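You operate a simulated robot arm through the tools that you are given. There is no shell and no other tool. Be economical: measure what you need, move in short steps, check, and stop when the job is done.

You are at the controls of a simulated robot arm. One attempt, no reset.

## Task
Turn the dispenser knob to on.

Only the result counts: the job must be done as asked and must still hold three seconds after the hand-in. Knocking over, shifting, dropping, spilling or breaking anything else fails it.

## Robot
A 6-joint arm with a two-finger parallel gripper, fixed in place. Base frame: the origin is at the foot of the arm, x ahead of it, y to its left, z up. Units: m, rad, N and s.
Its first joint turns from -1.152 to 1.152 rad. Payload 1.57 kg.
Tool frame: the origin (TCP) lies between the finger pads and is the grasp point; the fingertips stand 0.03 m ahead of it; z points along the fingers, y is the line along which they close. The gripper opens to 0.08 m. The fingers are 0.017 m wide and 0.012 m thick; the gripper's body (0.04 by 0.082 m) begins 0.08 m behind the TCP.
Orientation is that of the tool frame in the base frame, as a unit quaternion [x, y, z, w]. With the fingers straight down and closing along the base's y, the tool's x points along the base's -x, its y along +y and its z along -z.

## Interface
- The arm moves only by the tool servo_tool. Its argument "series" is a list of rows, each a list of 7 numbers: the turn, a rotation vector about the tool's x, y, z in rad, then the shift along the tool's x, y, z in m, then the opening, from 0 (shut) to 1 (fully open). In form: [[rx, ry, rz, dx, dy, dz, gripper], ...]. A call has 1 to 8 rows; each row is the pose to reach, as a shift and turn from the pose commanded when the call began, along the tool's axes at that moment. Each row takes 0.2 s and may step no farther than 0.05 m and 0.15 rad from the row before; otherwise, or with a gripper value out of range, the whole call is refused. A pose out of reach is approached as far as the arm can. The call stops where the force on the tool passes 40 N (or 10 N more than at its start, if that is more) or the arm is blocked; 0.2 s more then pass. Each finger travels about 0.153 m/s and halts on what it meets, pressing with about 28 N; the grip force reading is that of the motor and also rises with nothing between the fingers. The clock runs only during rows and for 0.2 s after the last one: add rows that repeat a pose to give the fingers time. It gives the time, the measured TCP pose, the force on the tool (base axes), the opening and the grip force at its end, in the units of the frame above (readings bear some noise).
- Cameras (640 x 400 px; columns grow to the right, rows downward): "scene" is fixed at [0.0577, -0.3267, 0.438]; the picture's right is [0.79, -0.61, 0.00], its down [-0.28, -0.36, -0.89] and it looks along [0.55, 0.70, -0.45] (base axes); focal length 332 px, centre (320, 200). "wrist" rides on the gripper at [0.072, -0.007, -0.122] in the tool frame; the picture's right is [0.09, 1.00, 0.00], its down [-0.84, 0.08, -0.54] and it looks along [-0.54, 0.05, 0.84] (tool axes); focal length 238 px, centre (320, 200). There is no depth. A picture from a camera that has moved, and an enlarged one, comes with that camera's place and axes in the base frame and with its lens.
- grab_frame(camera): a new picture of that camera. No time passes.
- inspect(camera, box): a new picture of the part [left, top, right, bottom] of that camera's present view, enlarged. No time passes.
- close_job(): hands the job in; it is judged then, once.

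Go step by step. Nothing tells you positions but the pictures and the camera data: compare them with the known pose of the tool, close in by small moves and look again before you grip or let go. The budget is 90 turns and 36 pictures, counting those below and the enlarged ones. Unless the task says otherwise, let go and move clear before handing in, and close with one line.

The tools are called after "Request:" as name(argument=value, ...) on one line, values as JSON. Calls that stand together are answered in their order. servo_tool: Moves the arm, as the interface text tells. Its arguments: {"type":"object","properties":{"series":{"type":"array"}},"required":["series"]} The other tools are called the same way: grab_frame (camera) takes a picture; inspect (camera, box) takes an enlarged picture of a part of a camera's view; close_job () hands the job in.

At the start:

```text
time: 0.0
ee_pos: [0.2076, -0.0943, 0.2641]
orientation: [-0.001, 1.0, -0.001, 0.0]
ft_force: [-0.1, 0.0, -0.6]
grip_width: 0.08
finger_force: 0.0
```

scene: 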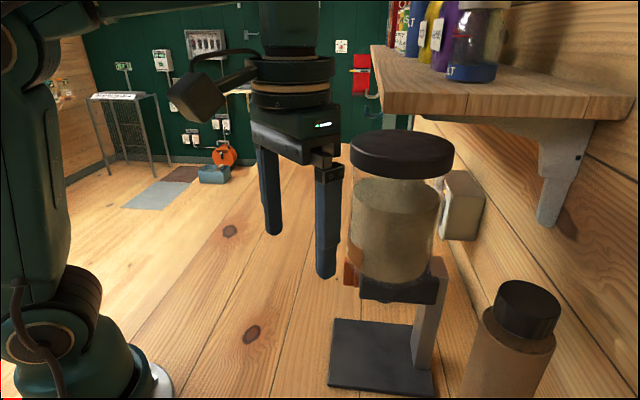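
wrist: 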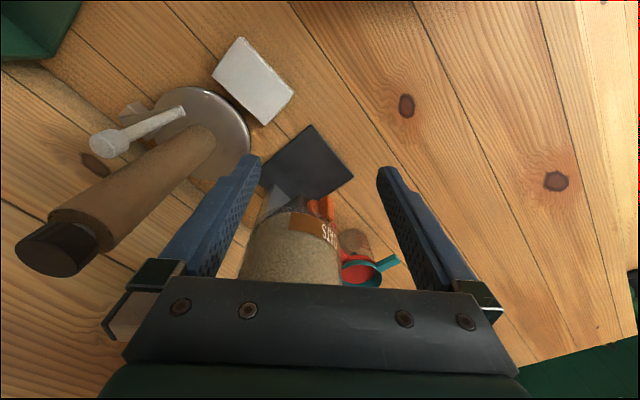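

The dispenser is a jar on a stand near the gripper, with an orange part on its side and a teal and red knob seen by the wrist camera. I'll enlarge both views.

Request:
inspect(camera="wrist", box=[220, 110, 420, 300])

Request:
inspect(camera="scene", box=[300, 120, 500, 400])

```text
2.11 times, centred on (320, 205) of wrist
camera zoom: at [0.1375, -0.1014, 0.3879], right [-0.1, 1.0, 0.0], down [0.84, 0.08, 0.54], along [0.54, 0.05, -0.84], focal length 502 px, centre (320, 190)
```

zoom: 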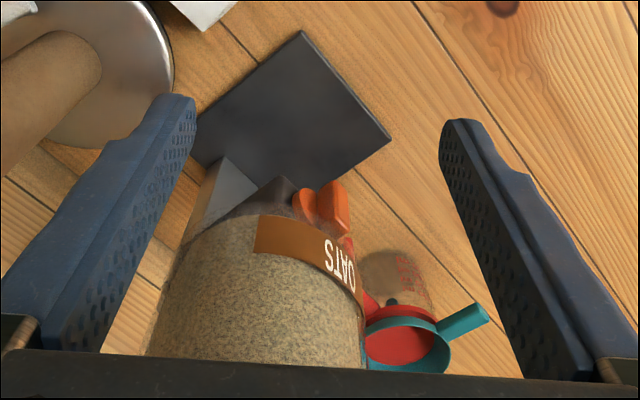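

```text
1.43 times, centred on (400, 260) of scene
camera zoom: at [0.0577, -0.3267, 0.438], right [0.79, -0.61, 0.0], down [-0.28, -0.36, -0.89], along [0.55, 0.7, -0.45], focal length 474 px, centre (206, 114)
```

zoom: 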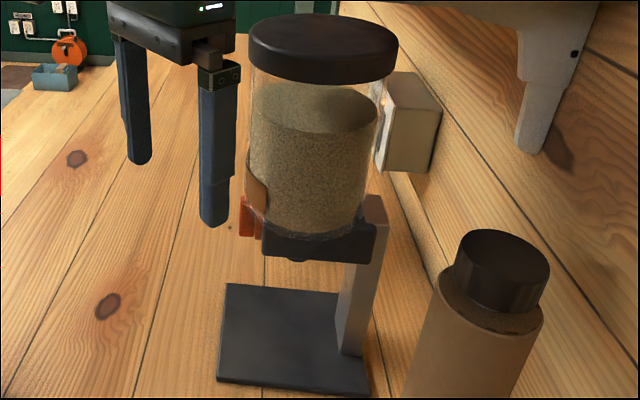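

The plate triangulates to about (0.33, -0.10). The orange knob is near (0.31, -0.076, 0.14), facing (-x, +y). I'll move to +y and yaw so the wrist camera looks at its front.

Request:
servo_tool(series=[[0, 0, 0.13, 0, 0.02, 0, 1], [0, 0, 0.26, 0, 0.04, 0, 1], [0, 0, 0.39, 0, 0.06, 0, 1], [0, 0, 0.52, 0, 0.08, 0, 1], [0, 0, 0.65, 0, 0.1, 0, 1], [0, 0, 0.785, 0, 0.12, 0, 1]])

Request:
grab_frame(camera="wrist")

```text
time: 1.4
ee_pos: [0.2084, 0.0234, 0.2658]
orientation: [0.381, 0.925, 0.001, 0.0]
ft_force: [0.0, 0.3, -0.7]
grip_width: 0.08
finger_force: 0.1
```

```text
31 pictures are left
camera wrist: at [0.1543, 0.071, 0.3884], right [0.64, 0.77, 0.0], down [0.65, -0.54, 0.54], along [0.42, -0.35, -0.84], focal length 238 px, centre (320, 200)
```

wrist: 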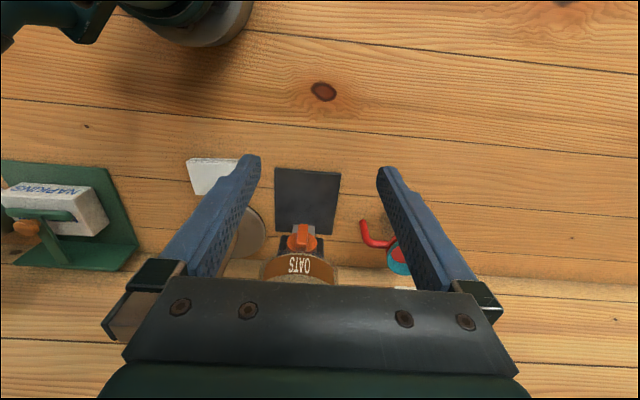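

Request:
inspect(camera="wrist", box=[255, 190, 355, 290])

Request:
grab_frame(camera="scene")

```text
4.00 times, centred on (305, 240) of wrist
camera zoom: at [0.1543, 0.071, 0.3884], right [0.64, 0.77, 0.0], down [0.65, -0.54, 0.54], along [0.42, -0.35, -0.84], focal length 953 px, centre (380, 40)
```

zoom: 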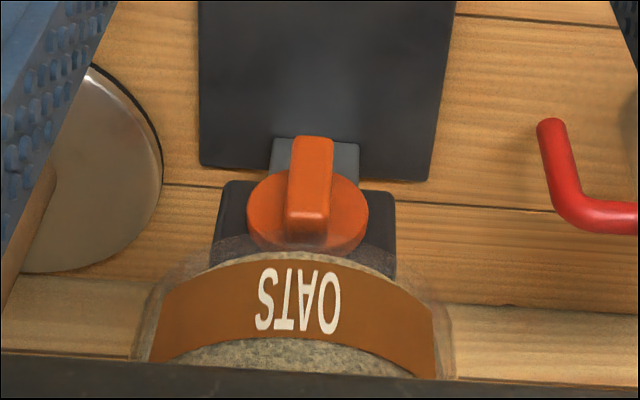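

```text
29 pictures are left
```

scene: 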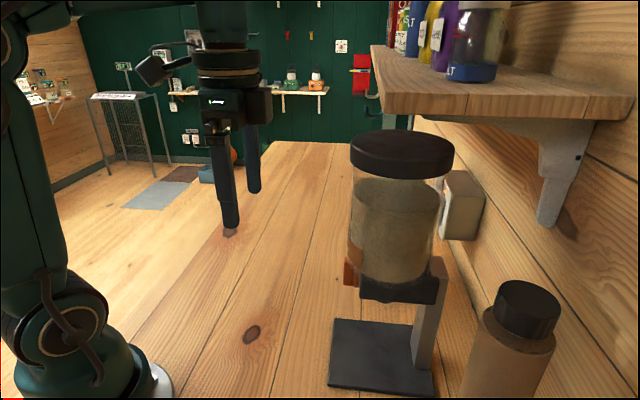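

The knob is a disc with an upright bar, at about (0.303, -0.082, 0.157), with its axis along (-0.7, 0.7, 0). I'll tilt the tool to look at it face-on and find the on/off markings.

Request:
servo_tool(series=[[0, -0.14, 0, 0, 0, 0.01, 1], [0, -0.28, 0, 0, 0, 0.02, 1], [0, -0.42, 0, 0, 0, 0.03, 1], [0, -0.56, 0, 0, 0, 0.04, 1], [0, -0.7, 0, 0, 0, 0.05, 1], [0, -0.78, 0, 0, 0, 0.06, 1]])

Request:
grab_frame(camera="wrist")

```text
time: 2.8
ee_pos: [0.2088, 0.0241, 0.2077]
orientation: [0.351, 0.855, -0.144, 0.353]
ft_force: [-0.3, 0.0, -0.4]
grip_width: 0.0799
finger_force: 0.1
```

```text
28 pictures are left
camera wrist: at [0.1074, 0.1165, 0.2436], right [0.65, 0.75, -0.06], down [0.2, -0.09, 0.97], along [0.73, -0.65, -0.22], focal length 238 px, centre (320, 200)
```

wrist: 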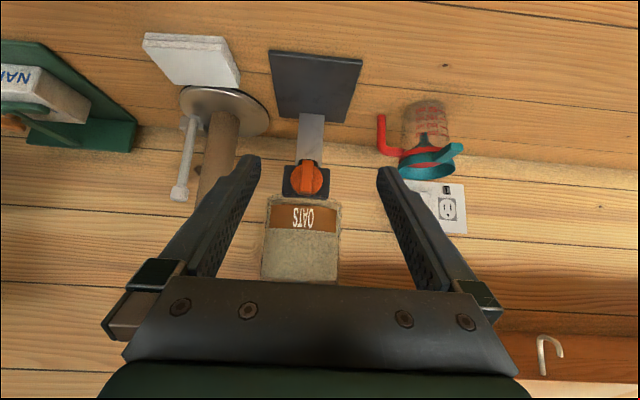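

Request:
inspect(camera="wrist", box=[270, 145, 340, 240])

```text
4.21 times, centred on (305, 192) of wrist
camera zoom: at [0.1074, 0.1165, 0.2436], right [0.65, 0.75, -0.06], down [0.2, -0.09, 0.97], along [0.73, -0.65, -0.22], focal length 1004 px, centre (383, 232)
```

zoom: 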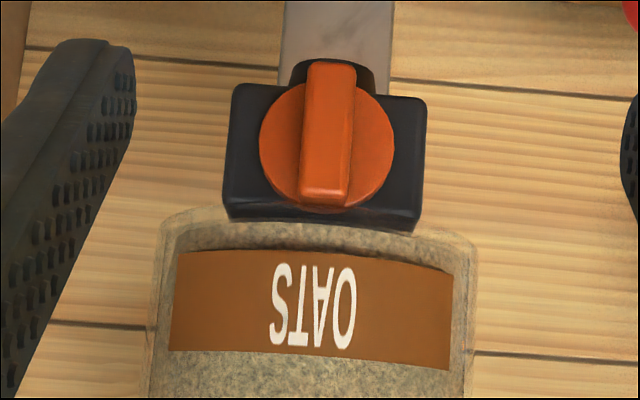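

There are no markings, and the bar stands vertical at about (0.303, -0.081, 0.155), around 14 mm wide and 40 mm long. I'll tilt the tool horizontal in line with the knob axis, at a standoff.

Request:
servo_tool(series=[[0, -0.14, 0, -0.001, -0.001, 0.01, 1], [0, -0.28, 0, -0.003, -0.003, 0.022, 0.9], [0, -0.42, 0, -0.005, -0.004, 0.036, 0.8], [0, -0.56, 0, -0.007, -0.006, 0.052, 0.7], [0, -0.7, 0, -0.009, -0.007, 0.068, 0.6], [0, -0.785, 0, -0.0097, -0.0076, 0.0835, 0.55]])

Request:
grab_frame(camera="wrist")

Request:
grab_frame(camera="scene")

```text
time: 4.2
ee_pos: [0.2774, 0.0147, 0.2138]
orientation: [0.269, 0.657, -0.27, 0.651]
ft_force: [0.3, -0.4, 0.8]
grip_width: 0.044
finger_force: 0.0
out of reach, approached as far as the arm can: row 1, 2, 3, 4, 5, 6
```

```text
26 pictures are left
camera wrist: at [0.1869, 0.0968, 0.1436], right [0.7, 0.71, -0.1], down [-0.32, 0.43, 0.84], along [0.64, -0.56, 0.53], focal length 238 px, centre (320, 200)
```

wrist: 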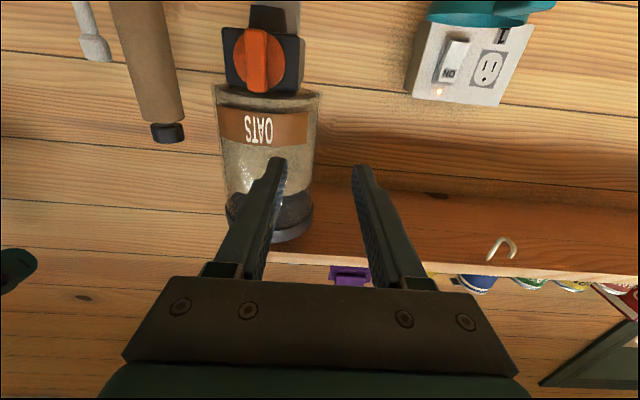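

```text
25 pictures are left
```

scene: 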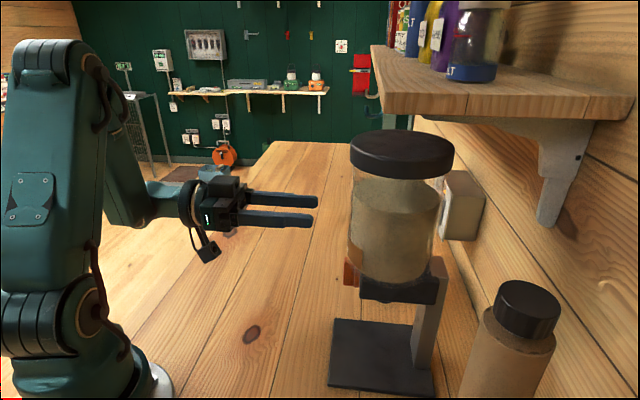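

With the tool horizontal the target is out of reach, so I'll use a tool tilted about 50° and push the bar with the closed fingertips. First I'll rotate back, shut the gripper and see where it lands.

Request:
servo_tool(series=[[0, 0.13, 0, 0, 0, 0, 0.4], [0, 0.26, 0, 0, 0, 0, 0.2], [0, 0.39, 0, 0, 0, 0, 0], [0, 0.52, 0, 0, 0, 0, 0], [0, 0.65, 0, 0, 0, 0, 0]])

```text
time: 5.4
ee_pos: [0.2789, 0.0151, 0.2101]
orientation: [0.342, 0.83, -0.168, 0.407]
ft_force: [-0.3, -0.5, 0.8]
grip_width: 0.0
finger_force: 21.0
```

Commands start from the actual pose, so I'll move the closed tip to just in front of the bar, on its +y side.

Request:
servo_tool(series=[[0, 0, 0, 0, -0.009, 0.013, 0], [0, 0, 0, 0, -0.018, 0.026, 0], [0, 0, 0, 0.001, -0.0255, 0.0398, 0]])

Request:
grab_frame(camera="wrist")

Request:
inspect(camera="scene", box=[270, 180, 450, 300])

```text
time: 6.2
ee_pos: [0.2841, -0.0271, 0.1855]
orientation: [0.342, 0.829, -0.169, 0.408]
ft_force: [0.8, -0.7, -0.9]
grip_width: 0.0
finger_force: 21.2
```

```text
24 pictures are left
camera wrist: at [0.1803, 0.0682, 0.2044], right [0.66, 0.75, -0.07], down [0.11, 0.0, 0.99], along [0.74, -0.67, -0.08], focal length 238 px, centre (320, 200)
```

wrist: 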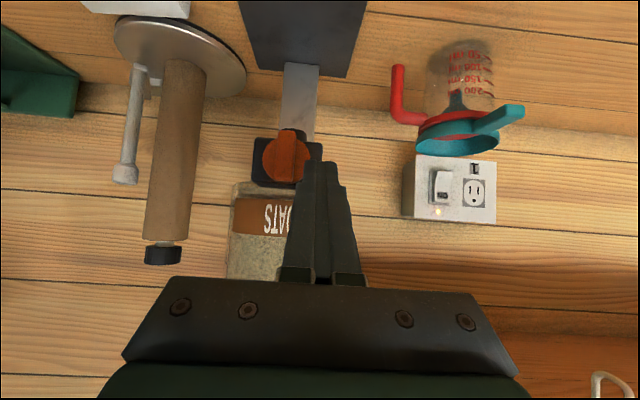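

```text
3.33 times, centred on (360, 240) of scene
camera zoom: at [0.0577, -0.3267, 0.438], right [0.79, -0.61, 0.0], down [-0.28, -0.36, -0.89], along [0.55, 0.7, -0.45], focal length 1105 px, centre (187, 67)
```

zoom: 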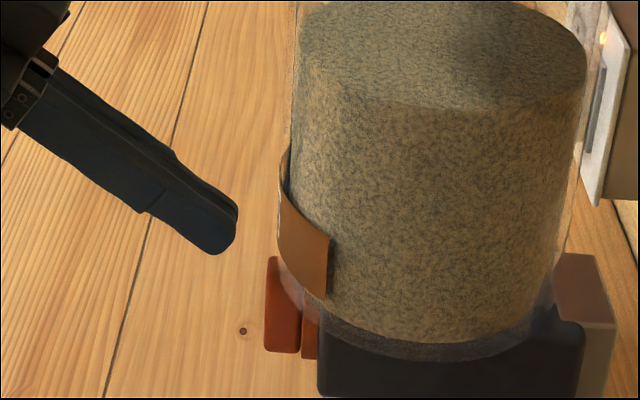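

The side view shows the bar sticking out about 14 mm, with the tip about 20 mm short of it. I'll enlarge the wrist view to check the lateral offset.

Request:
inspect(camera="wrist", box=[240, 110, 360, 230])

```text
3.33 times, centred on (300, 170) of wrist
camera zoom: at [0.1803, 0.0682, 0.2044], right [0.66, 0.75, -0.07], down [0.11, 0.0, 0.99], along [0.74, -0.67, -0.08], focal length 794 px, centre (387, 300)
```

zoom: 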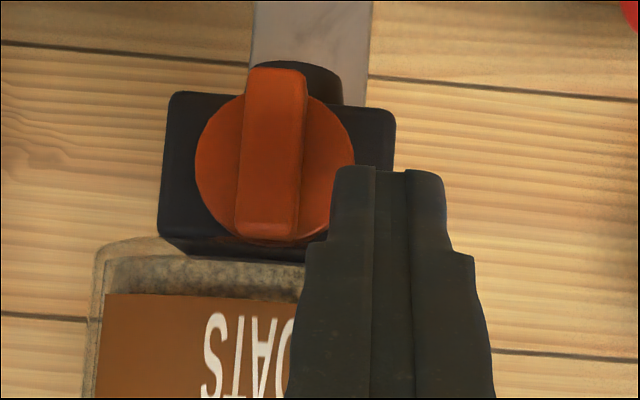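

Refined bar front centre is (0.295, -0.0755, 0.158), with the tip 18 mm out, 27 mm to the side and 9 mm up. I'll insert along the axis beside the bar, then check.

Request:
servo_tool(series=[[0, 0, 0, -0.004, 0, 0.006, 0], [0, 0, 0, -0.008, 0, 0.011, 0], [0, 0, 0, -0.011, 0, 0.0157, 0]])

Request:
inspect(camera="scene", box=[300, 220, 420, 300])

Request:
inspect(camera="wrist", box=[240, 110, 360, 230])

```text
time: 7.0
ee_pos: [0.298, -0.0385, 0.1846]
orientation: [0.342, 0.83, -0.168, 0.408]
ft_force: [-1.4, 0.7, -1.4]
grip_width: 0.0002
finger_force: 21.2
```

```text
5.00 times, centred on (360, 260) of scene
camera zoom: at [0.0577, -0.3267, 0.438], right [0.79, -0.61, 0.0], down [-0.28, -0.36, -0.89], along [0.55, 0.7, -0.45], focal length 1657 px, centre (120, -100)
```

zoom: 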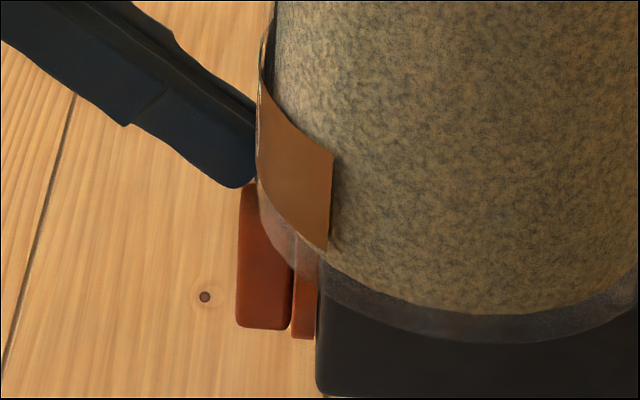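

```text
3.33 times, centred on (300, 170) of wrist
camera zoom: at [0.195, 0.0552, 0.2034], right [0.66, 0.75, -0.07], down [0.11, 0.0, 0.99], along [0.74, -0.67, -0.08], focal length 794 px, centre (387, 300)
```

zoom: 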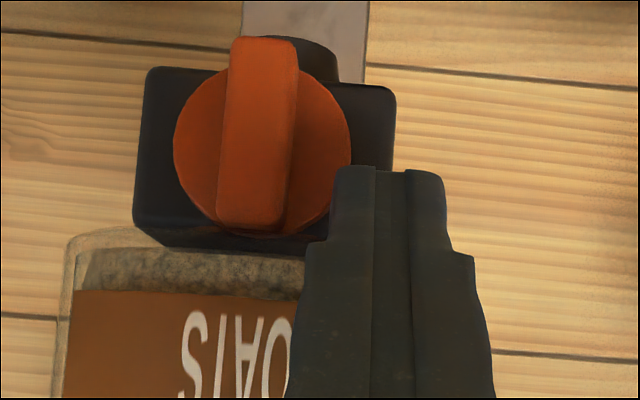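

The lateral gap is about 9 mm and the tip is slightly high. I'll go 6 mm deeper and 6 mm lower, then close most of the gap.

Request:
servo_tool(series=[[0, 0, 0, 0.0004, 0, 0.0044, 0], [0, 0, 0, 0.0008, 0, 0.0088, 0], [0, 0, 0, 0.0008, -0.004, 0.0088, 0], [0, 0, 0, 0.0008, -0.008, 0.0088, 0]])

Request:
inspect(camera="wrist", box=[240, 110, 360, 230])

```text
time: 8.0
ee_pos: [0.2957, -0.0503, 0.1783]
orientation: [0.342, 0.829, -0.168, 0.408]
ft_force: [0.5, -0.2, -1.0]
grip_width: 0.0
finger_force: 21.1
```

```text
3.33 times, centred on (300, 170) of wrist
camera zoom: at [0.1923, 0.0452, 0.1975], right [0.66, 0.75, -0.07], down [0.11, 0.0, 0.99], along [0.74, -0.67, -0.08], focal length 794 px, centre (387, 300)
```

zoom: 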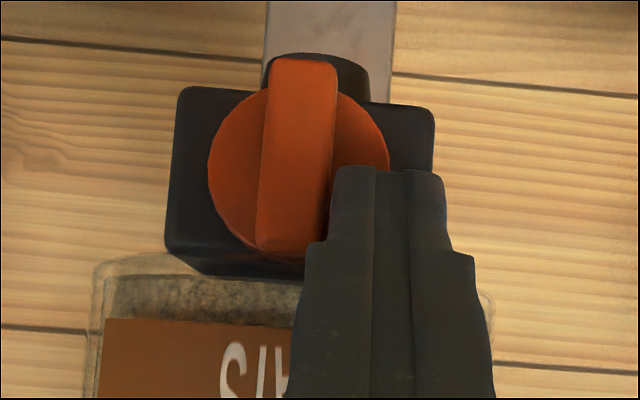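

The tip sits beside the upper half of the bar, nearly touching. I'll push gently and read the force.

Request:
servo_tool(series=[[0, 0, 0, 0, -0.002, 0, 0], [0, 0, 0, 0, -0.004, 0, 0]])

Request:
inspect(camera="wrist", box=[240, 110, 360, 230])

```text
time: 8.6
ee_pos: [0.2941, -0.0506, 0.1799]
orientation: [0.339, 0.831, -0.165, 0.408]
ft_force: [21.6, 9.4, -15.9]
grip_width: 0.0
finger_force: 21.1
```

```text
3.33 times, centred on (300, 170) of wrist
camera zoom: at [0.1897, 0.0433, 0.1983], right [0.66, 0.75, -0.07], down [0.11, 0.0, 0.99], along [0.75, -0.66, -0.09], focal length 794 px, centre (387, 300)
```

zoom: 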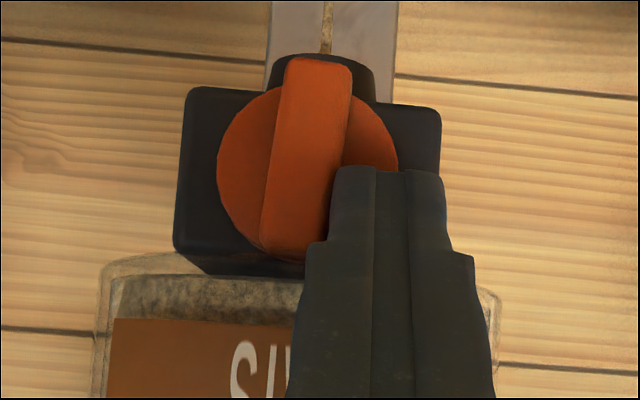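

The bar turned about 10° clockwise and something seems to be flowing, but the force is about 25 N. I'll hold for a moment and look wider before going on.

Request:
servo_tool(series=[[0, 0, 0, 0, 0.001, 0, 0]])

Request:
inspect(camera="scene", box=[300, 220, 460, 400])

Request:
grab_frame(camera="wrist")

```text
time: 9.0
ee_pos: [0.2938, -0.0497, 0.1792]
orientation: [0.341, 0.83, -0.167, 0.408]
ft_force: [3.2, 18.1, -3.7]
grip_width: 0.0
finger_force: 21.2
```

```text
2.22 times, centred on (380, 310) of scene
camera zoom: at [0.0577, -0.3266, 0.438], right [0.79, -0.61, 0.0], down [-0.28, -0.36, -0.89], along [0.55, 0.7, -0.45], focal length 737 px, centre (187, -44)
```

zoom: 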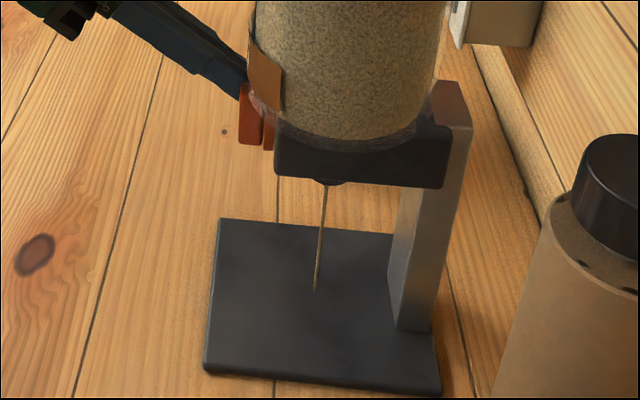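

```text
16 pictures are left
camera wrist: at [0.1902, 0.0438, 0.1982], right [0.66, 0.75, -0.07], down [0.11, 0.0, 0.99], along [0.74, -0.66, -0.09], focal length 238 px, centre (320, 200)
```

wrist: 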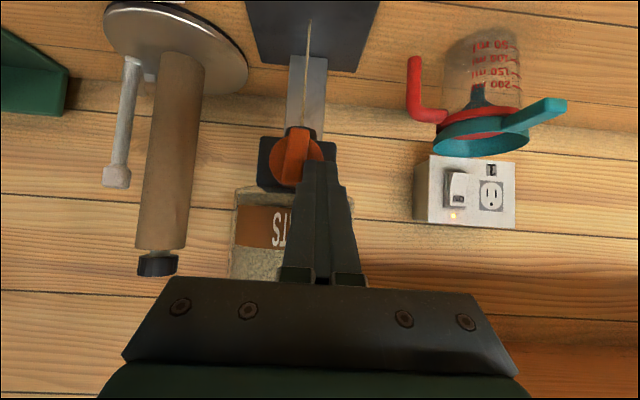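

That's the right direction: a thin stream has started and the stand hasn't moved. I'll raise the tip slightly for a better lever arm and keep pushing.

Request:
servo_tool(series=[[0, 0, 0, 0, 0.003, 0, 0], [0, 0, 0, -0.002, 0.003, -0.004, 0], [0, 0, 0, -0.002, 0, -0.004, 0], [0, 0, 0, -0.002, -0.002, -0.004, 0], [0, 0, 0, -0.002, -0.004, -0.004, 0], [0, 0, 0, -0.002, -0.006, -0.004, 0]])

Request:
inspect(camera="wrist", box=[240, 90, 360, 230])

```text
time: 10.1
ee_pos: [0.2926, -0.0491, 0.1807]
orientation: [0.339, 0.832, -0.164, 0.407]
ft_force: [0.5, 1.5, -0.6]
grip_width: 0.0001
finger_force: 21.2
stopped in row 5: the force on the tool passed its limit (the readings are from after the stop); the commanded pose is now the measured one
```

```text
2.86 times, centred on (300, 160) of wrist
camera zoom: at [0.1875, 0.045, 0.2014], right [0.65, 0.75, -0.07], down [0.12, -0.01, 0.99], along [0.75, -0.66, -0.09], focal length 681 px, centre (377, 314)
```

zoom: 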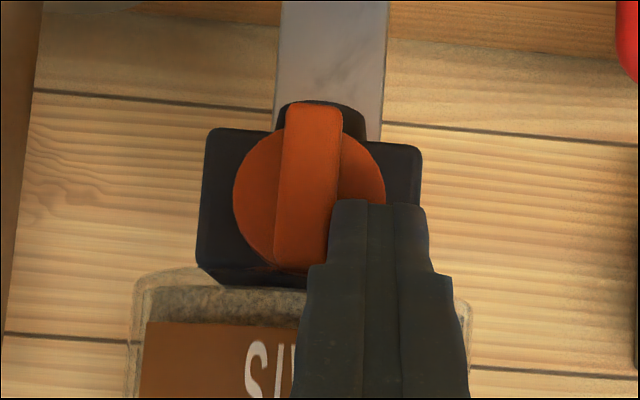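

The bar sprang back to vertical and the push stopped on force, so I don't know yet whether this is a stiff detent or the wrong side of a stop. To compare stiffness, I'll push the bar's lower end from the same side, which turns it the other way.

Request:
servo_tool(series=[[0, 0, 0, 0, 0.005, 0, 0], [0, 0, 0, 0.007, 0.005, 0.0066, 0], [0, 0, 0, 0.0138, 0.005, 0.0132, 0], [0, 0, 0, 0.0138, 0.002, 0.0132, 0], [0, 0, 0, 0.0138, -0.001, 0.0132, 0], [0, 0, 0, 0.0138, -0.003, 0.0132, 0]])

Request:
inspect(camera="wrist", box=[240, 90, 360, 230])

```text
time: 11.5
ee_pos: [0.296, -0.0497, 0.1651]
orientation: [0.341, 0.832, -0.165, 0.405]
ft_force: [0.0, 0.6, 0.4]
grip_width: 0.0003
finger_force: 21.4
out of reach, approached as far as the arm can: row 5, 6
```

```text
2.86 times, centred on (300, 160) of wrist
camera zoom: at [0.1912, 0.0435, 0.1851], right [0.66, 0.75, -0.07], down [0.12, -0.01, 0.99], along [0.75, -0.66, -0.09], focal length 681 px, centre (377, 314)
```

zoom: 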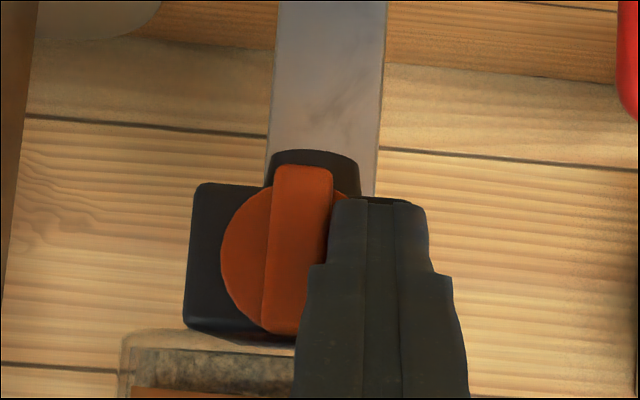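

No contact yet: the arm ran out of reach sideways at this tilt. I'll tilt the tool steeper about the tip and try the push again.

Request:
servo_tool(series=[[0, 0, 0, 0, 0.004, 0, 0], [0, 0.1, 0, -0.003, 0.004, 0, 0], [0, 0.2, 0, -0.006, 0.004, 0, 0], [0, 0.2, 0, -0.006, 0.001, 0, 0], [0, 0.2, 0, -0.006, -0.002, 0, 0], [0, 0.2, 0, -0.006, -0.004, 0, 0]])

Request:
inspect(camera="wrist", box=[240, 110, 360, 250])

```text
time: 12.9
ee_pos: [0.2962, -0.0534, 0.1698]
orientation: [0.353, 0.87, -0.127, 0.322]
ft_force: [14.6, 6.5, -9.7]
grip_width: 0.0001
finger_force: 21.1
```

```text
2.86 times, centred on (300, 180) of wrist
camera zoom: at [0.1964, 0.0349, 0.2176], right [0.64, 0.77, -0.05], down [0.25, -0.15, 0.96], along [0.72, -0.63, -0.29], focal length 681 px, centre (377, 257)
```

zoom: 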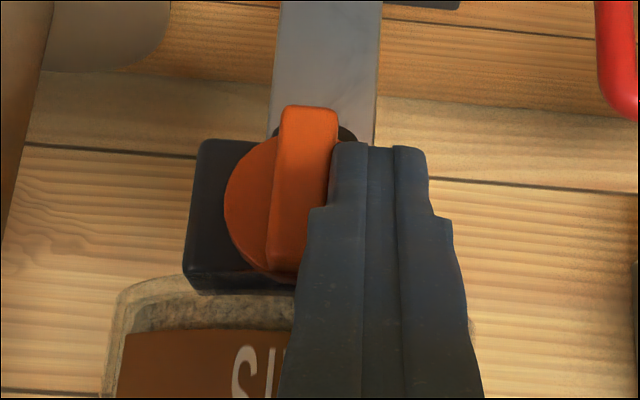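

The contact is near the bar's centre, so this test tells me little. I'll move the tip about 13 mm lower to reach the bottom end and push again.

Request:
servo_tool(series=[[0, 0, 0, 0, 0.004, 0, 0], [0, 0, 0, 0.0042, 0.004, 0.005, 0], [0, 0, 0, 0.0084, 0.004, 0.0099, 0], [0, 0, 0, 0.0084, 0.001, 0.0099, 0], [0, 0, 0, 0.0084, -0.001, 0.0099, 0], [0, 0, 0, 0.0084, -0.002, 0.0099, 0]])

Request:
inspect(camera="wrist", box=[240, 110, 360, 250])

```text
time: 14.3
ee_pos: [0.2966, -0.0545, 0.1546]
orientation: [0.35, 0.87, -0.123, 0.324]
ft_force: [25.2, 21.8, -6.5]
grip_width: 0.0002
finger_force: 21.2
```

```text
2.86 times, centred on (300, 180) of wrist
camera zoom: at [0.1962, 0.0332, 0.2035], right [0.64, 0.77, -0.05], down [0.25, -0.15, 0.96], along [0.73, -0.62, -0.29], focal length 681 px, centre (377, 257)
```

zoom: 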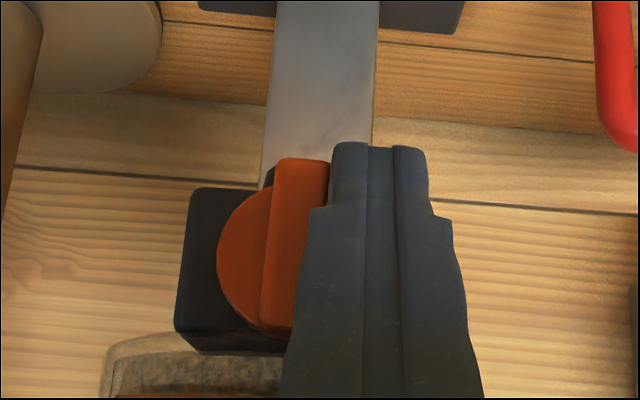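

Counter-clockwise hits a hard stop, so clockwise is "on" against a spring or detent, and my lever arm was too short. I'll back out, cross below to the -y side and push the bottom end of the bar toward +y.

Request:
servo_tool(series=[[0, 0, 0, 0, 0.004, 0, 0], [0, 0, 0, 0.0127, 0.004, -0.008, 0], [0, 0, 0, 0.0254, 0.002, -0.0165, 0], [0, 0, 0, 0.0254, -0.015, -0.0165, 0], [0, 0, 0, 0.0254, -0.03, -0.0165, 0], [0, 0, 0, 0.0254, -0.045, -0.0165, 0]])

Request:
grab_frame(camera="wrist")

Request:
inspect(camera="scene", box=[300, 220, 460, 400])

```text
time: 15.7
ee_pos: [0.2588, -0.0632, 0.1663]
orientation: [0.354, 0.869, -0.13, 0.32]
ft_force: [0.6, 0.0, -0.5]
grip_width: 0.0
finger_force: 21.3
out of reach, approached as far as the arm can: row 4, 5, 6
```

```text
11 pictures are left
camera wrist: at [0.1594, 0.0256, 0.2143], right [0.65, 0.76, -0.06], down [0.26, -0.15, 0.96], along [0.72, -0.63, -0.29], focal length 238 px, centre (320, 200)
```

wrist: 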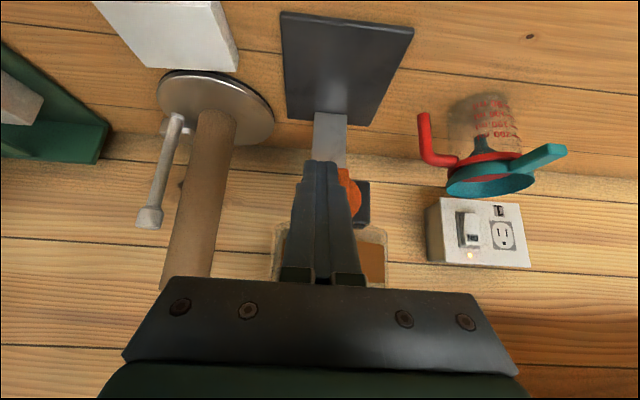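

```text
2.22 times, centred on (380, 310) of scene
camera zoom: at [0.0577, -0.3267, 0.438], right [0.79, -0.61, 0.0], down [-0.28, -0.36, -0.89], along [0.55, 0.7, -0.45], focal length 737 px, centre (187, -44)
```

zoom: 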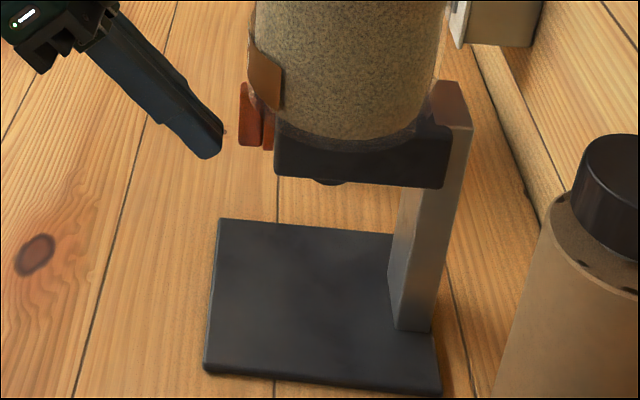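

Reach runs out toward -y, but there is more room coming from the +y side with the tool closer to horizontal. I'll open the gripper and use the outer tip of one finger, yawed about 25°, to push the bar's top end. First I'll stage on the +y side.

Request:
servo_tool(series=[[0, 0, 0, -0.005, 0, -0.027, 0.3], [0, 0, 0, -0.005, 0.036, -0.027, 0.6], [0, 0, 0, -0.005, 0.072, -0.027, 0.9], [0, 0, 0, -0.005, 0.107, -0.027, 1]])

Request:
servo_tool(series=[[0, -0.145, 0, 0, 0, 0, 1], [0, -0.29, 0, 0, 0, 0, 1], [0, -0.435, 0, 0, 0, 0, 1], [0, -0.58, 0, 0, 0, 0, 1], [0, -0.72, 0, 0, 0, 0, 1], [0, -0.855, 0, 0, 0, 0, 1]])

Request:
servo_tool(series=[[0.145, 0, 0, 0, 0, 0, 1], [0.29, 0, 0, 0, 0, 0, 1], [0.436, 0, 0, 0, 0, 0, 1]])

```text
time: 16.7
ee_pos: [0.3224, 0.0209, 0.1905]
orientation: [0.354, 0.869, -0.128, 0.321]
ft_force: [-0.5, -0.1, -0.5]
grip_width: 0.0801
finger_force: 0.1
```

```text
time: 18.1
ee_pos: [0.3227, 0.0218, 0.1914]
orientation: [0.269, 0.656, -0.265, 0.653]
ft_force: [-0.3, -0.1, 0.9]
grip_width: 0.0799
finger_force: 0.1
```

```text
time: 18.9
ee_pos: [0.3221, 0.0227, 0.1903]
orientation: [0.404, 0.584, -0.401, 0.578]
ft_force: [0.0, 0.0, -0.5]
grip_width: 0.0801
finger_force: 0.0
```

The horizontal pose is fully reachable here. I'll move to a pre-contact point 20 mm short and look.

Request:
servo_tool(series=[[0, 0, 0, 0.012, 0.005, 0.01, 1], [0, 0, 0, 0.0238, 0.0092, 0.02, 1], [0, 0, 0, 0.0238, 0.0092, 0.032, 1]])

Request:
grab_frame(camera="wrist")

Request:
inspect(camera="scene", box=[290, 210, 430, 300])

```text
time: 19.7
ee_pos: [0.3432, -0.0048, 0.1689]
orientation: [0.403, 0.584, -0.4, 0.58]
ft_force: [0.1, -0.3, 1.3]
grip_width: 0.08
finger_force: 0.1
```

```text
9 pictures are left
camera wrist: at [0.2942, 0.1082, 0.0992], right [0.93, 0.35, -0.09], down [-0.12, 0.53, 0.84], along [0.35, -0.77, 0.53], focal length 238 px, centre (320, 200)
```

wrist: 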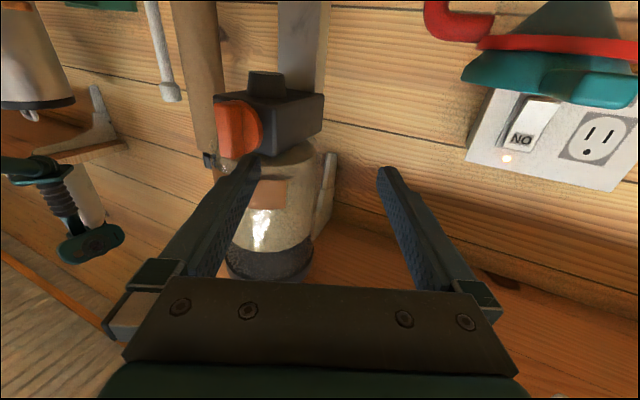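

```text
4.44 times, centred on (360, 255) of scene
camera zoom: at [0.0577, -0.3267, 0.438], right [0.79, -0.61, 0.0], down [-0.28, -0.36, -0.89], along [0.55, 0.7, -0.45], focal length 1473 px, centre (142, -44)
```

zoom: 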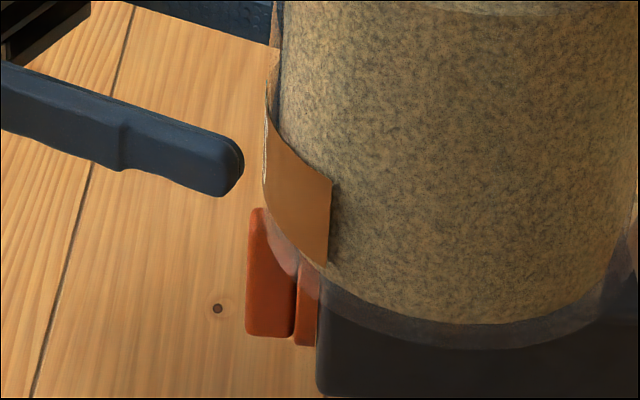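

The tip is 8 mm in front of the bar, 30 mm to the side and level with its upper half. I'll insert 17 mm, then close the gap toward the bar.

Request:
servo_tool(series=[[0, 0, 0, 0, 0, 0.006, 1], [0, 0, 0, 0, 0, 0.012, 1], [0, 0, 0, 0, 0, 0.016, 1], [0, 0, 0, 0, -0.0036, 0.0177, 1], [0, 0, 0, 0, -0.0063, 0.019, 1]])

Request:
inspect(camera="wrist", box=[180, 60, 340, 200])

```text
time: 20.6
ee_pos: [0.3464, -0.0182, 0.1668]
orientation: [0.402, 0.587, -0.397, 0.58]
ft_force: [-1.3, 5.8, -0.1]
grip_width: 0.0789
finger_force: 0.1
stopped in row 4: the force on the tool passed its limit (the readings are from after the stop); the commanded pose is now the measured one
```

```text
2.86 times, centred on (260, 130) of wrist
camera zoom: at [0.2974, 0.0944, 0.0978], right [0.93, 0.36, -0.09], down [-0.12, 0.53, 0.84], along [0.35, -0.77, 0.53], focal length 681 px, centre (491, 400)
```

zoom: 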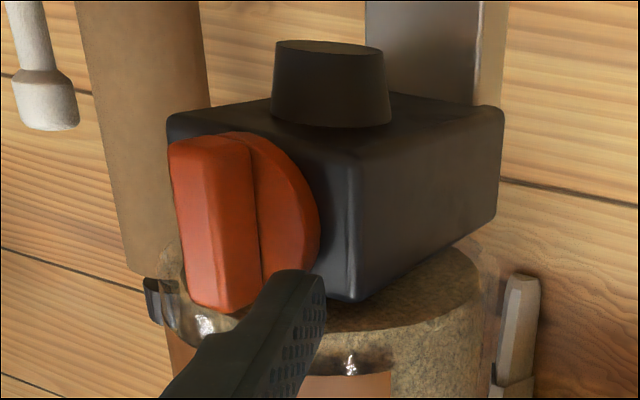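

The finger met the jar's overhang before the bar, so pushing from the top won't work. The bottom end is clear, so I'll straddle the bar low with the open gripper and drag its lower end toward +l with the inner face of the left finger. First I'll back out and stage there.

Request:
servo_tool(series=[[0, 0, 0, 0, 0, -0.02, 1], [0, 0, 0, 0, 0, -0.035, 1], [0, 0, 0, 0.015, 0, -0.035, 1], [0, 0, 0, 0.0303, -0.01, -0.029, 1], [0, 0, 0, 0.0303, -0.025, -0.019, 1], [0, 0, 0, 0.0303, -0.0401, -0.0097, 1], [0, 0, 0, 0.0303, -0.0401, -0.0097, 1]])

Request:
grab_frame(camera="wrist")

```text
time: 22.2
ee_pos: [0.3064, -0.0233, 0.1365]
orientation: [0.402, 0.586, -0.398, 0.581]
ft_force: [0.6, 0.1, -0.6]
grip_width: 0.08
finger_force: 0.0
```

```text
6 pictures are left
camera wrist: at [0.2568, 0.0885, 0.067], right [0.93, 0.36, -0.09], down [-0.12, 0.53, 0.84], along [0.35, -0.77, 0.53], focal length 238 px, centre (320, 200)
```

wrist: 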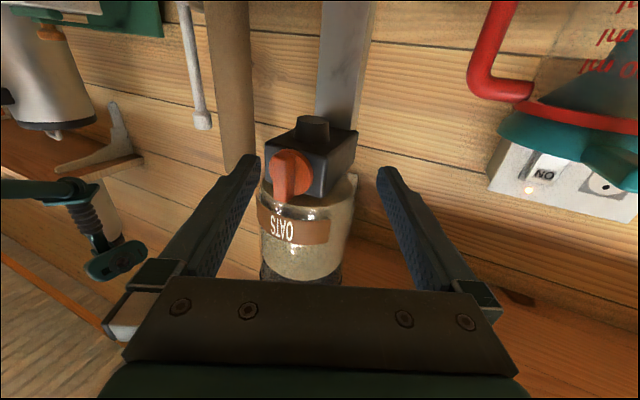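

The bar is vertical again and lies between the fingers. I'll insert along the tool axis below the jar, then close the gap toward +l.

Request:
servo_tool(series=[[0, 0, 0, 0, 0, 0.009, 1], [0, 0, 0, 0, 0, 0.018, 1], [0, 0, 0, 0, 0, 0.026, 1], [0, 0, 0, 0, 0, 0.033, 1], [0, 0, 0, 0, 0, 0.033, 1]])

Request:
inspect(camera="wrist", box=[180, 60, 340, 200])

```text
time: 23.4
ee_pos: [0.3185, -0.0521, 0.1383]
orientation: [0.402, 0.586, -0.4, 0.579]
ft_force: [-0.4, -0.5, -0.8]
grip_width: 0.0798
finger_force: 0.0
```

```text
2.86 times, centred on (260, 130) of wrist
camera zoom: at [0.2688, 0.0591, 0.069], right [0.93, 0.36, -0.1], down [-0.12, 0.53, 0.84], along [0.35, -0.77, 0.53], focal length 681 px, centre (491, 400)
```

zoom: 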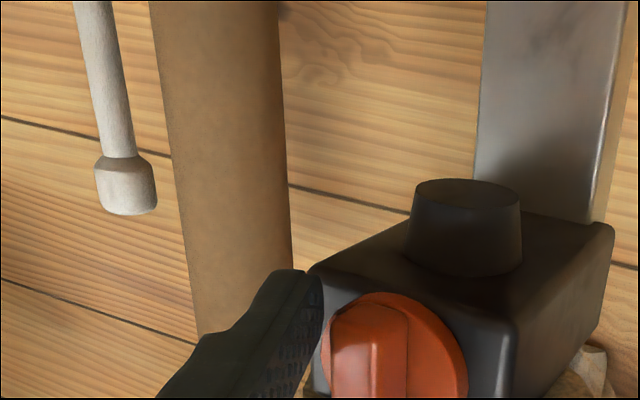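

The finger is at the bar's lower left, as planned. I'll lower it 3 mm and push toward +l.

Request:
servo_tool(series=[[0, 0, 0, 0.003, 0, 0, 1], [0, 0, 0, 0.003, 0.0036, -0.0017, 1], [0, 0, 0, 0.003, 0.0063, -0.003, 1], [0, 0, 0, 0.003, 0.009, -0.0042, 1], [0, 0, 0, 0.003, 0.0118, -0.0055, 1]])

```text
time: 24.6
ee_pos: [0.3271, -0.0428, 0.1348]
orientation: [0.402, 0.587, -0.398, 0.58]
ft_force: [-2.2, -2.6, -1.8]
grip_width: 0.0803
finger_force: 0.2
out of reach, approached as far as the arm can: row 1
```

The force is only about 3 N, so it's turning or just touching. I'll continue another 10 mm.

Request:
servo_tool(series=[[0, 0, 0, 0, 0.0036, -0.0017, 1], [0, 0, 0, 0, 0.0063, -0.003, 1], [0, 0, 0, 0, 0.009, -0.0042, 1]])

Request:
inspect(camera="wrist", box=[180, 90, 340, 230])

```text
time: 25.4
ee_pos: [0.3331, -0.0375, 0.1342]
orientation: [0.401, 0.586, -0.398, 0.581]
ft_force: [0.0, -0.9, 0.3]
grip_width: 0.0797
finger_force: 0.1
```

```text
2.86 times, centred on (260, 160) of wrist
camera zoom: at [0.2835, 0.0754, 0.0649], right [0.93, 0.36, -0.09], down [-0.12, 0.53, 0.84], along [0.35, -0.77, 0.53], focal length 681 px, centre (491, 314)
```

zoom: 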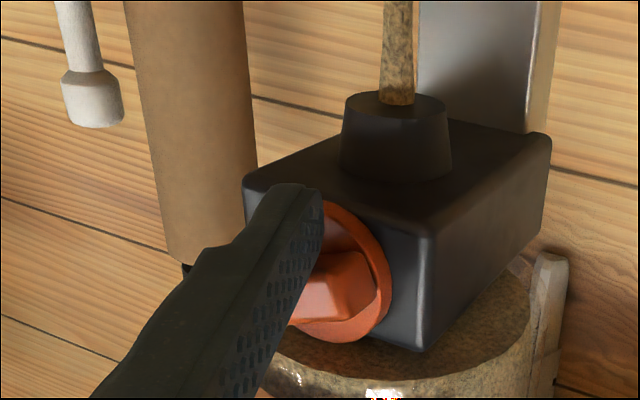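

The bar has swung to about horizontal, a full stream is running and there's no force left on the finger. I'll retreat straight out and check that it holds.

Request:
servo_tool(series=[[0, 0, 0, 0, -0.0042, -0.009, 1], [0, 0, 0, 0, -0.0085, -0.018, 1], [0, 0, 0, 0, -0.015, -0.032, 1], [0, 0, 0, 0, -0.0169, -0.045, 1], [0, 0, 0, 0, -0.0169, -0.07, 1]])

Request:
inspect(camera="wrist", box=[200, 60, 400, 230])

```text
time: 26.6
ee_pos: [0.2923, 0.0235, 0.1365]
orientation: [0.403, 0.586, -0.398, 0.579]
ft_force: [0.3, 1.4, -0.7]
grip_width: 0.0802
finger_force: 0.0
```

```text
2.35 times, centred on (300, 145) of wrist
camera zoom: at [0.2433, 0.1364, 0.0669], right [0.93, 0.36, -0.09], down [-0.12, 0.53, 0.84], along [0.35, -0.77, 0.53], focal length 561 px, centre (367, 329)
```

zoom: 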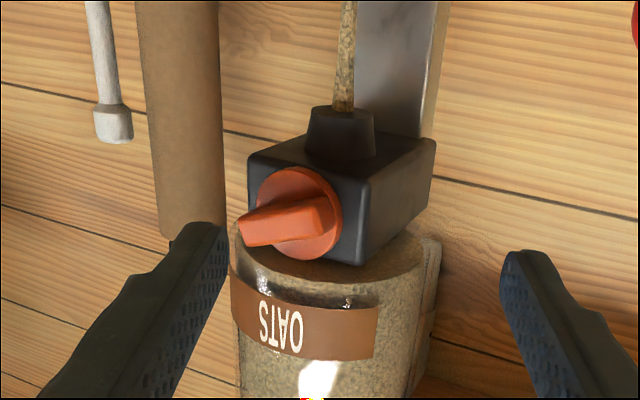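

The knob holds at roughly 60° to 65°, with the bar's +l end still below horizontal. I'm not sure that's the full "on" stop, so I'll go back in under that end and nudge it up gently.

Request:
servo_tool(series=[[0, 0, 0, 0.004, 0, 0.025, 1], [0, 0, 0, 0.004, 0.002, 0.038, 1], [0, 0, 0, 0.004, 0.0085, 0.052, 1], [0, 0, 0, 0.004, 0.0127, 0.061, 1], [0, 0, 0, 0.004, 0.0169, 0.07, 1], [0, 0, 0, 0.002, 0.0169, 0.07, 1]])

```text
time: 28.0
ee_pos: [0.3333, -0.0371, 0.1321]
orientation: [0.402, 0.587, -0.398, 0.58]
ft_force: [-0.5, -0.3, -0.3]
grip_width: 0.0801
finger_force: 0.1
```

Request:
servo_tool(series=[[0, 0, 0, -0.002, 0, 0, 1], [0, 0, 0, -0.004, 0, 0, 1], [0, 0, 0, -0.006, 0, 0, 1]])

```text
time: 28.8
ee_pos: [0.3343, -0.038, 0.1376]
orientation: [0.401, 0.586, -0.397, 0.581]
ft_force: [0.4, 1.4, -3.1]
grip_width: 0.0797
finger_force: 0.1
```

Light contact is showing (about 3 N), so I'll continue upward in small steps.

Request:
servo_tool(series=[[0, 0, 0, -0.002, 0, 0, 1], [0, 0, 0, -0.003, 0, 0, 1]])

Request:
inspect(camera="wrist", box=[180, 90, 340, 230])

```text
time: 29.4
ee_pos: [0.3333, -0.0388, 0.1396]
orientation: [0.402, 0.587, -0.397, 0.58]
ft_force: [-0.1, 1.0, -8.2]
grip_width: 0.0791
finger_force: 0.0
```

```text
2.86 times, centred on (260, 160) of wrist
camera zoom: at [0.2841, 0.0745, 0.0704], right [0.93, 0.36, -0.09], down [-0.12, 0.52, 0.84], along [0.35, -0.77, 0.53], focal length 681 px, centre (491, 314)
```

zoom: 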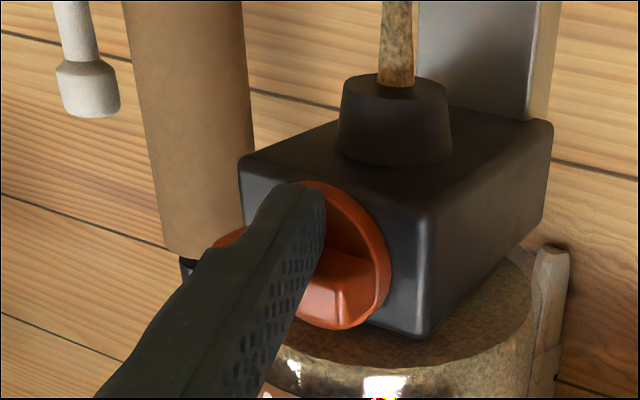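

The bar is turning further at about 8 N. I'll push a little more to look for the stop.

Request:
servo_tool(series=[[0, 0, 0, -0.001, 0, 0, 1], [0, 0, 0, -0.002, 0, 0, 1]])

```text
time: 30.0
ee_pos: [0.3342, -0.0387, 0.14]
orientation: [0.402, 0.59, -0.395, 0.578]
ft_force: [-3.9, 11.4, -28.0]
grip_width: 0.0788
finger_force: 0.0
```

The force jumped to 28 N with almost no movement, so that's the stop. I'll back off downward, retreat clear and check.

Request:
servo_tool(series=[[0, 0, 0, 0.004, 0, 0, 1], [0, 0, 0, 0.007, 0, 0, 1], [0, 0, 0, 0.007, -0.0042, -0.009, 1], [0, 0, 0, 0.007, -0.0085, -0.018, 1], [0, 0, 0, 0.007, -0.015, -0.032, 1], [0, 0, 0, 0.007, -0.0169, -0.045, 1], [0, 0, 0, 0.007, -0.0169, -0.08, 1], [0, 0, 0, 0.007, -0.0169, -0.08, 1]])

Request:
inspect(camera="wrist", box=[200, 60, 400, 230])

Request:
grab_frame(camera="scene")

```text
time: 31.8
ee_pos: [0.2907, 0.0308, 0.1357]
orientation: [0.401, 0.586, -0.398, 0.581]
ft_force: [0.0, 0.9, 0.0]
grip_width: 0.0799
finger_force: 0.0
```

```text
2.35 times, centred on (300, 145) of wrist
camera zoom: at [0.2411, 0.1438, 0.0655], right [0.93, 0.36, -0.09], down [-0.12, 0.53, 0.84], along [0.35, -0.77, 0.53], focal length 561 px, centre (367, 329)
```

zoom: 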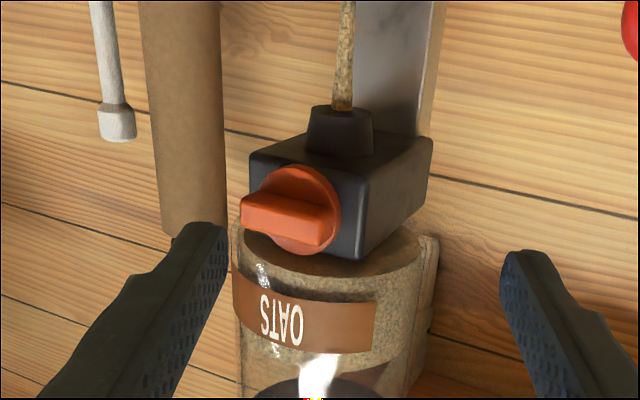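

```text
0 pictures are left
```

scene: 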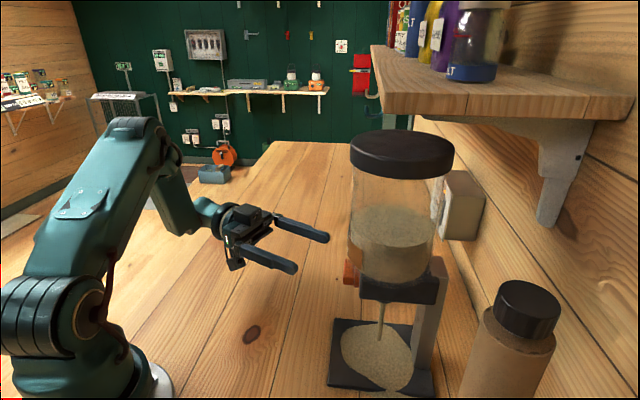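

The bar is now horizontal, parallel to the housing edge, a full 90° at its stop. Oats are flowing, the stand hasn't moved and the gripper is clear, so I'm handing in.

Request:
close_job()

```text
The job is handed in.
```

The dispenser knob is turned a full 90° clockwise to its stop, which I take to be "on" since it has no markings. Oats are flowing and piling up on the stand's base plate, since nothing was there to catch them.
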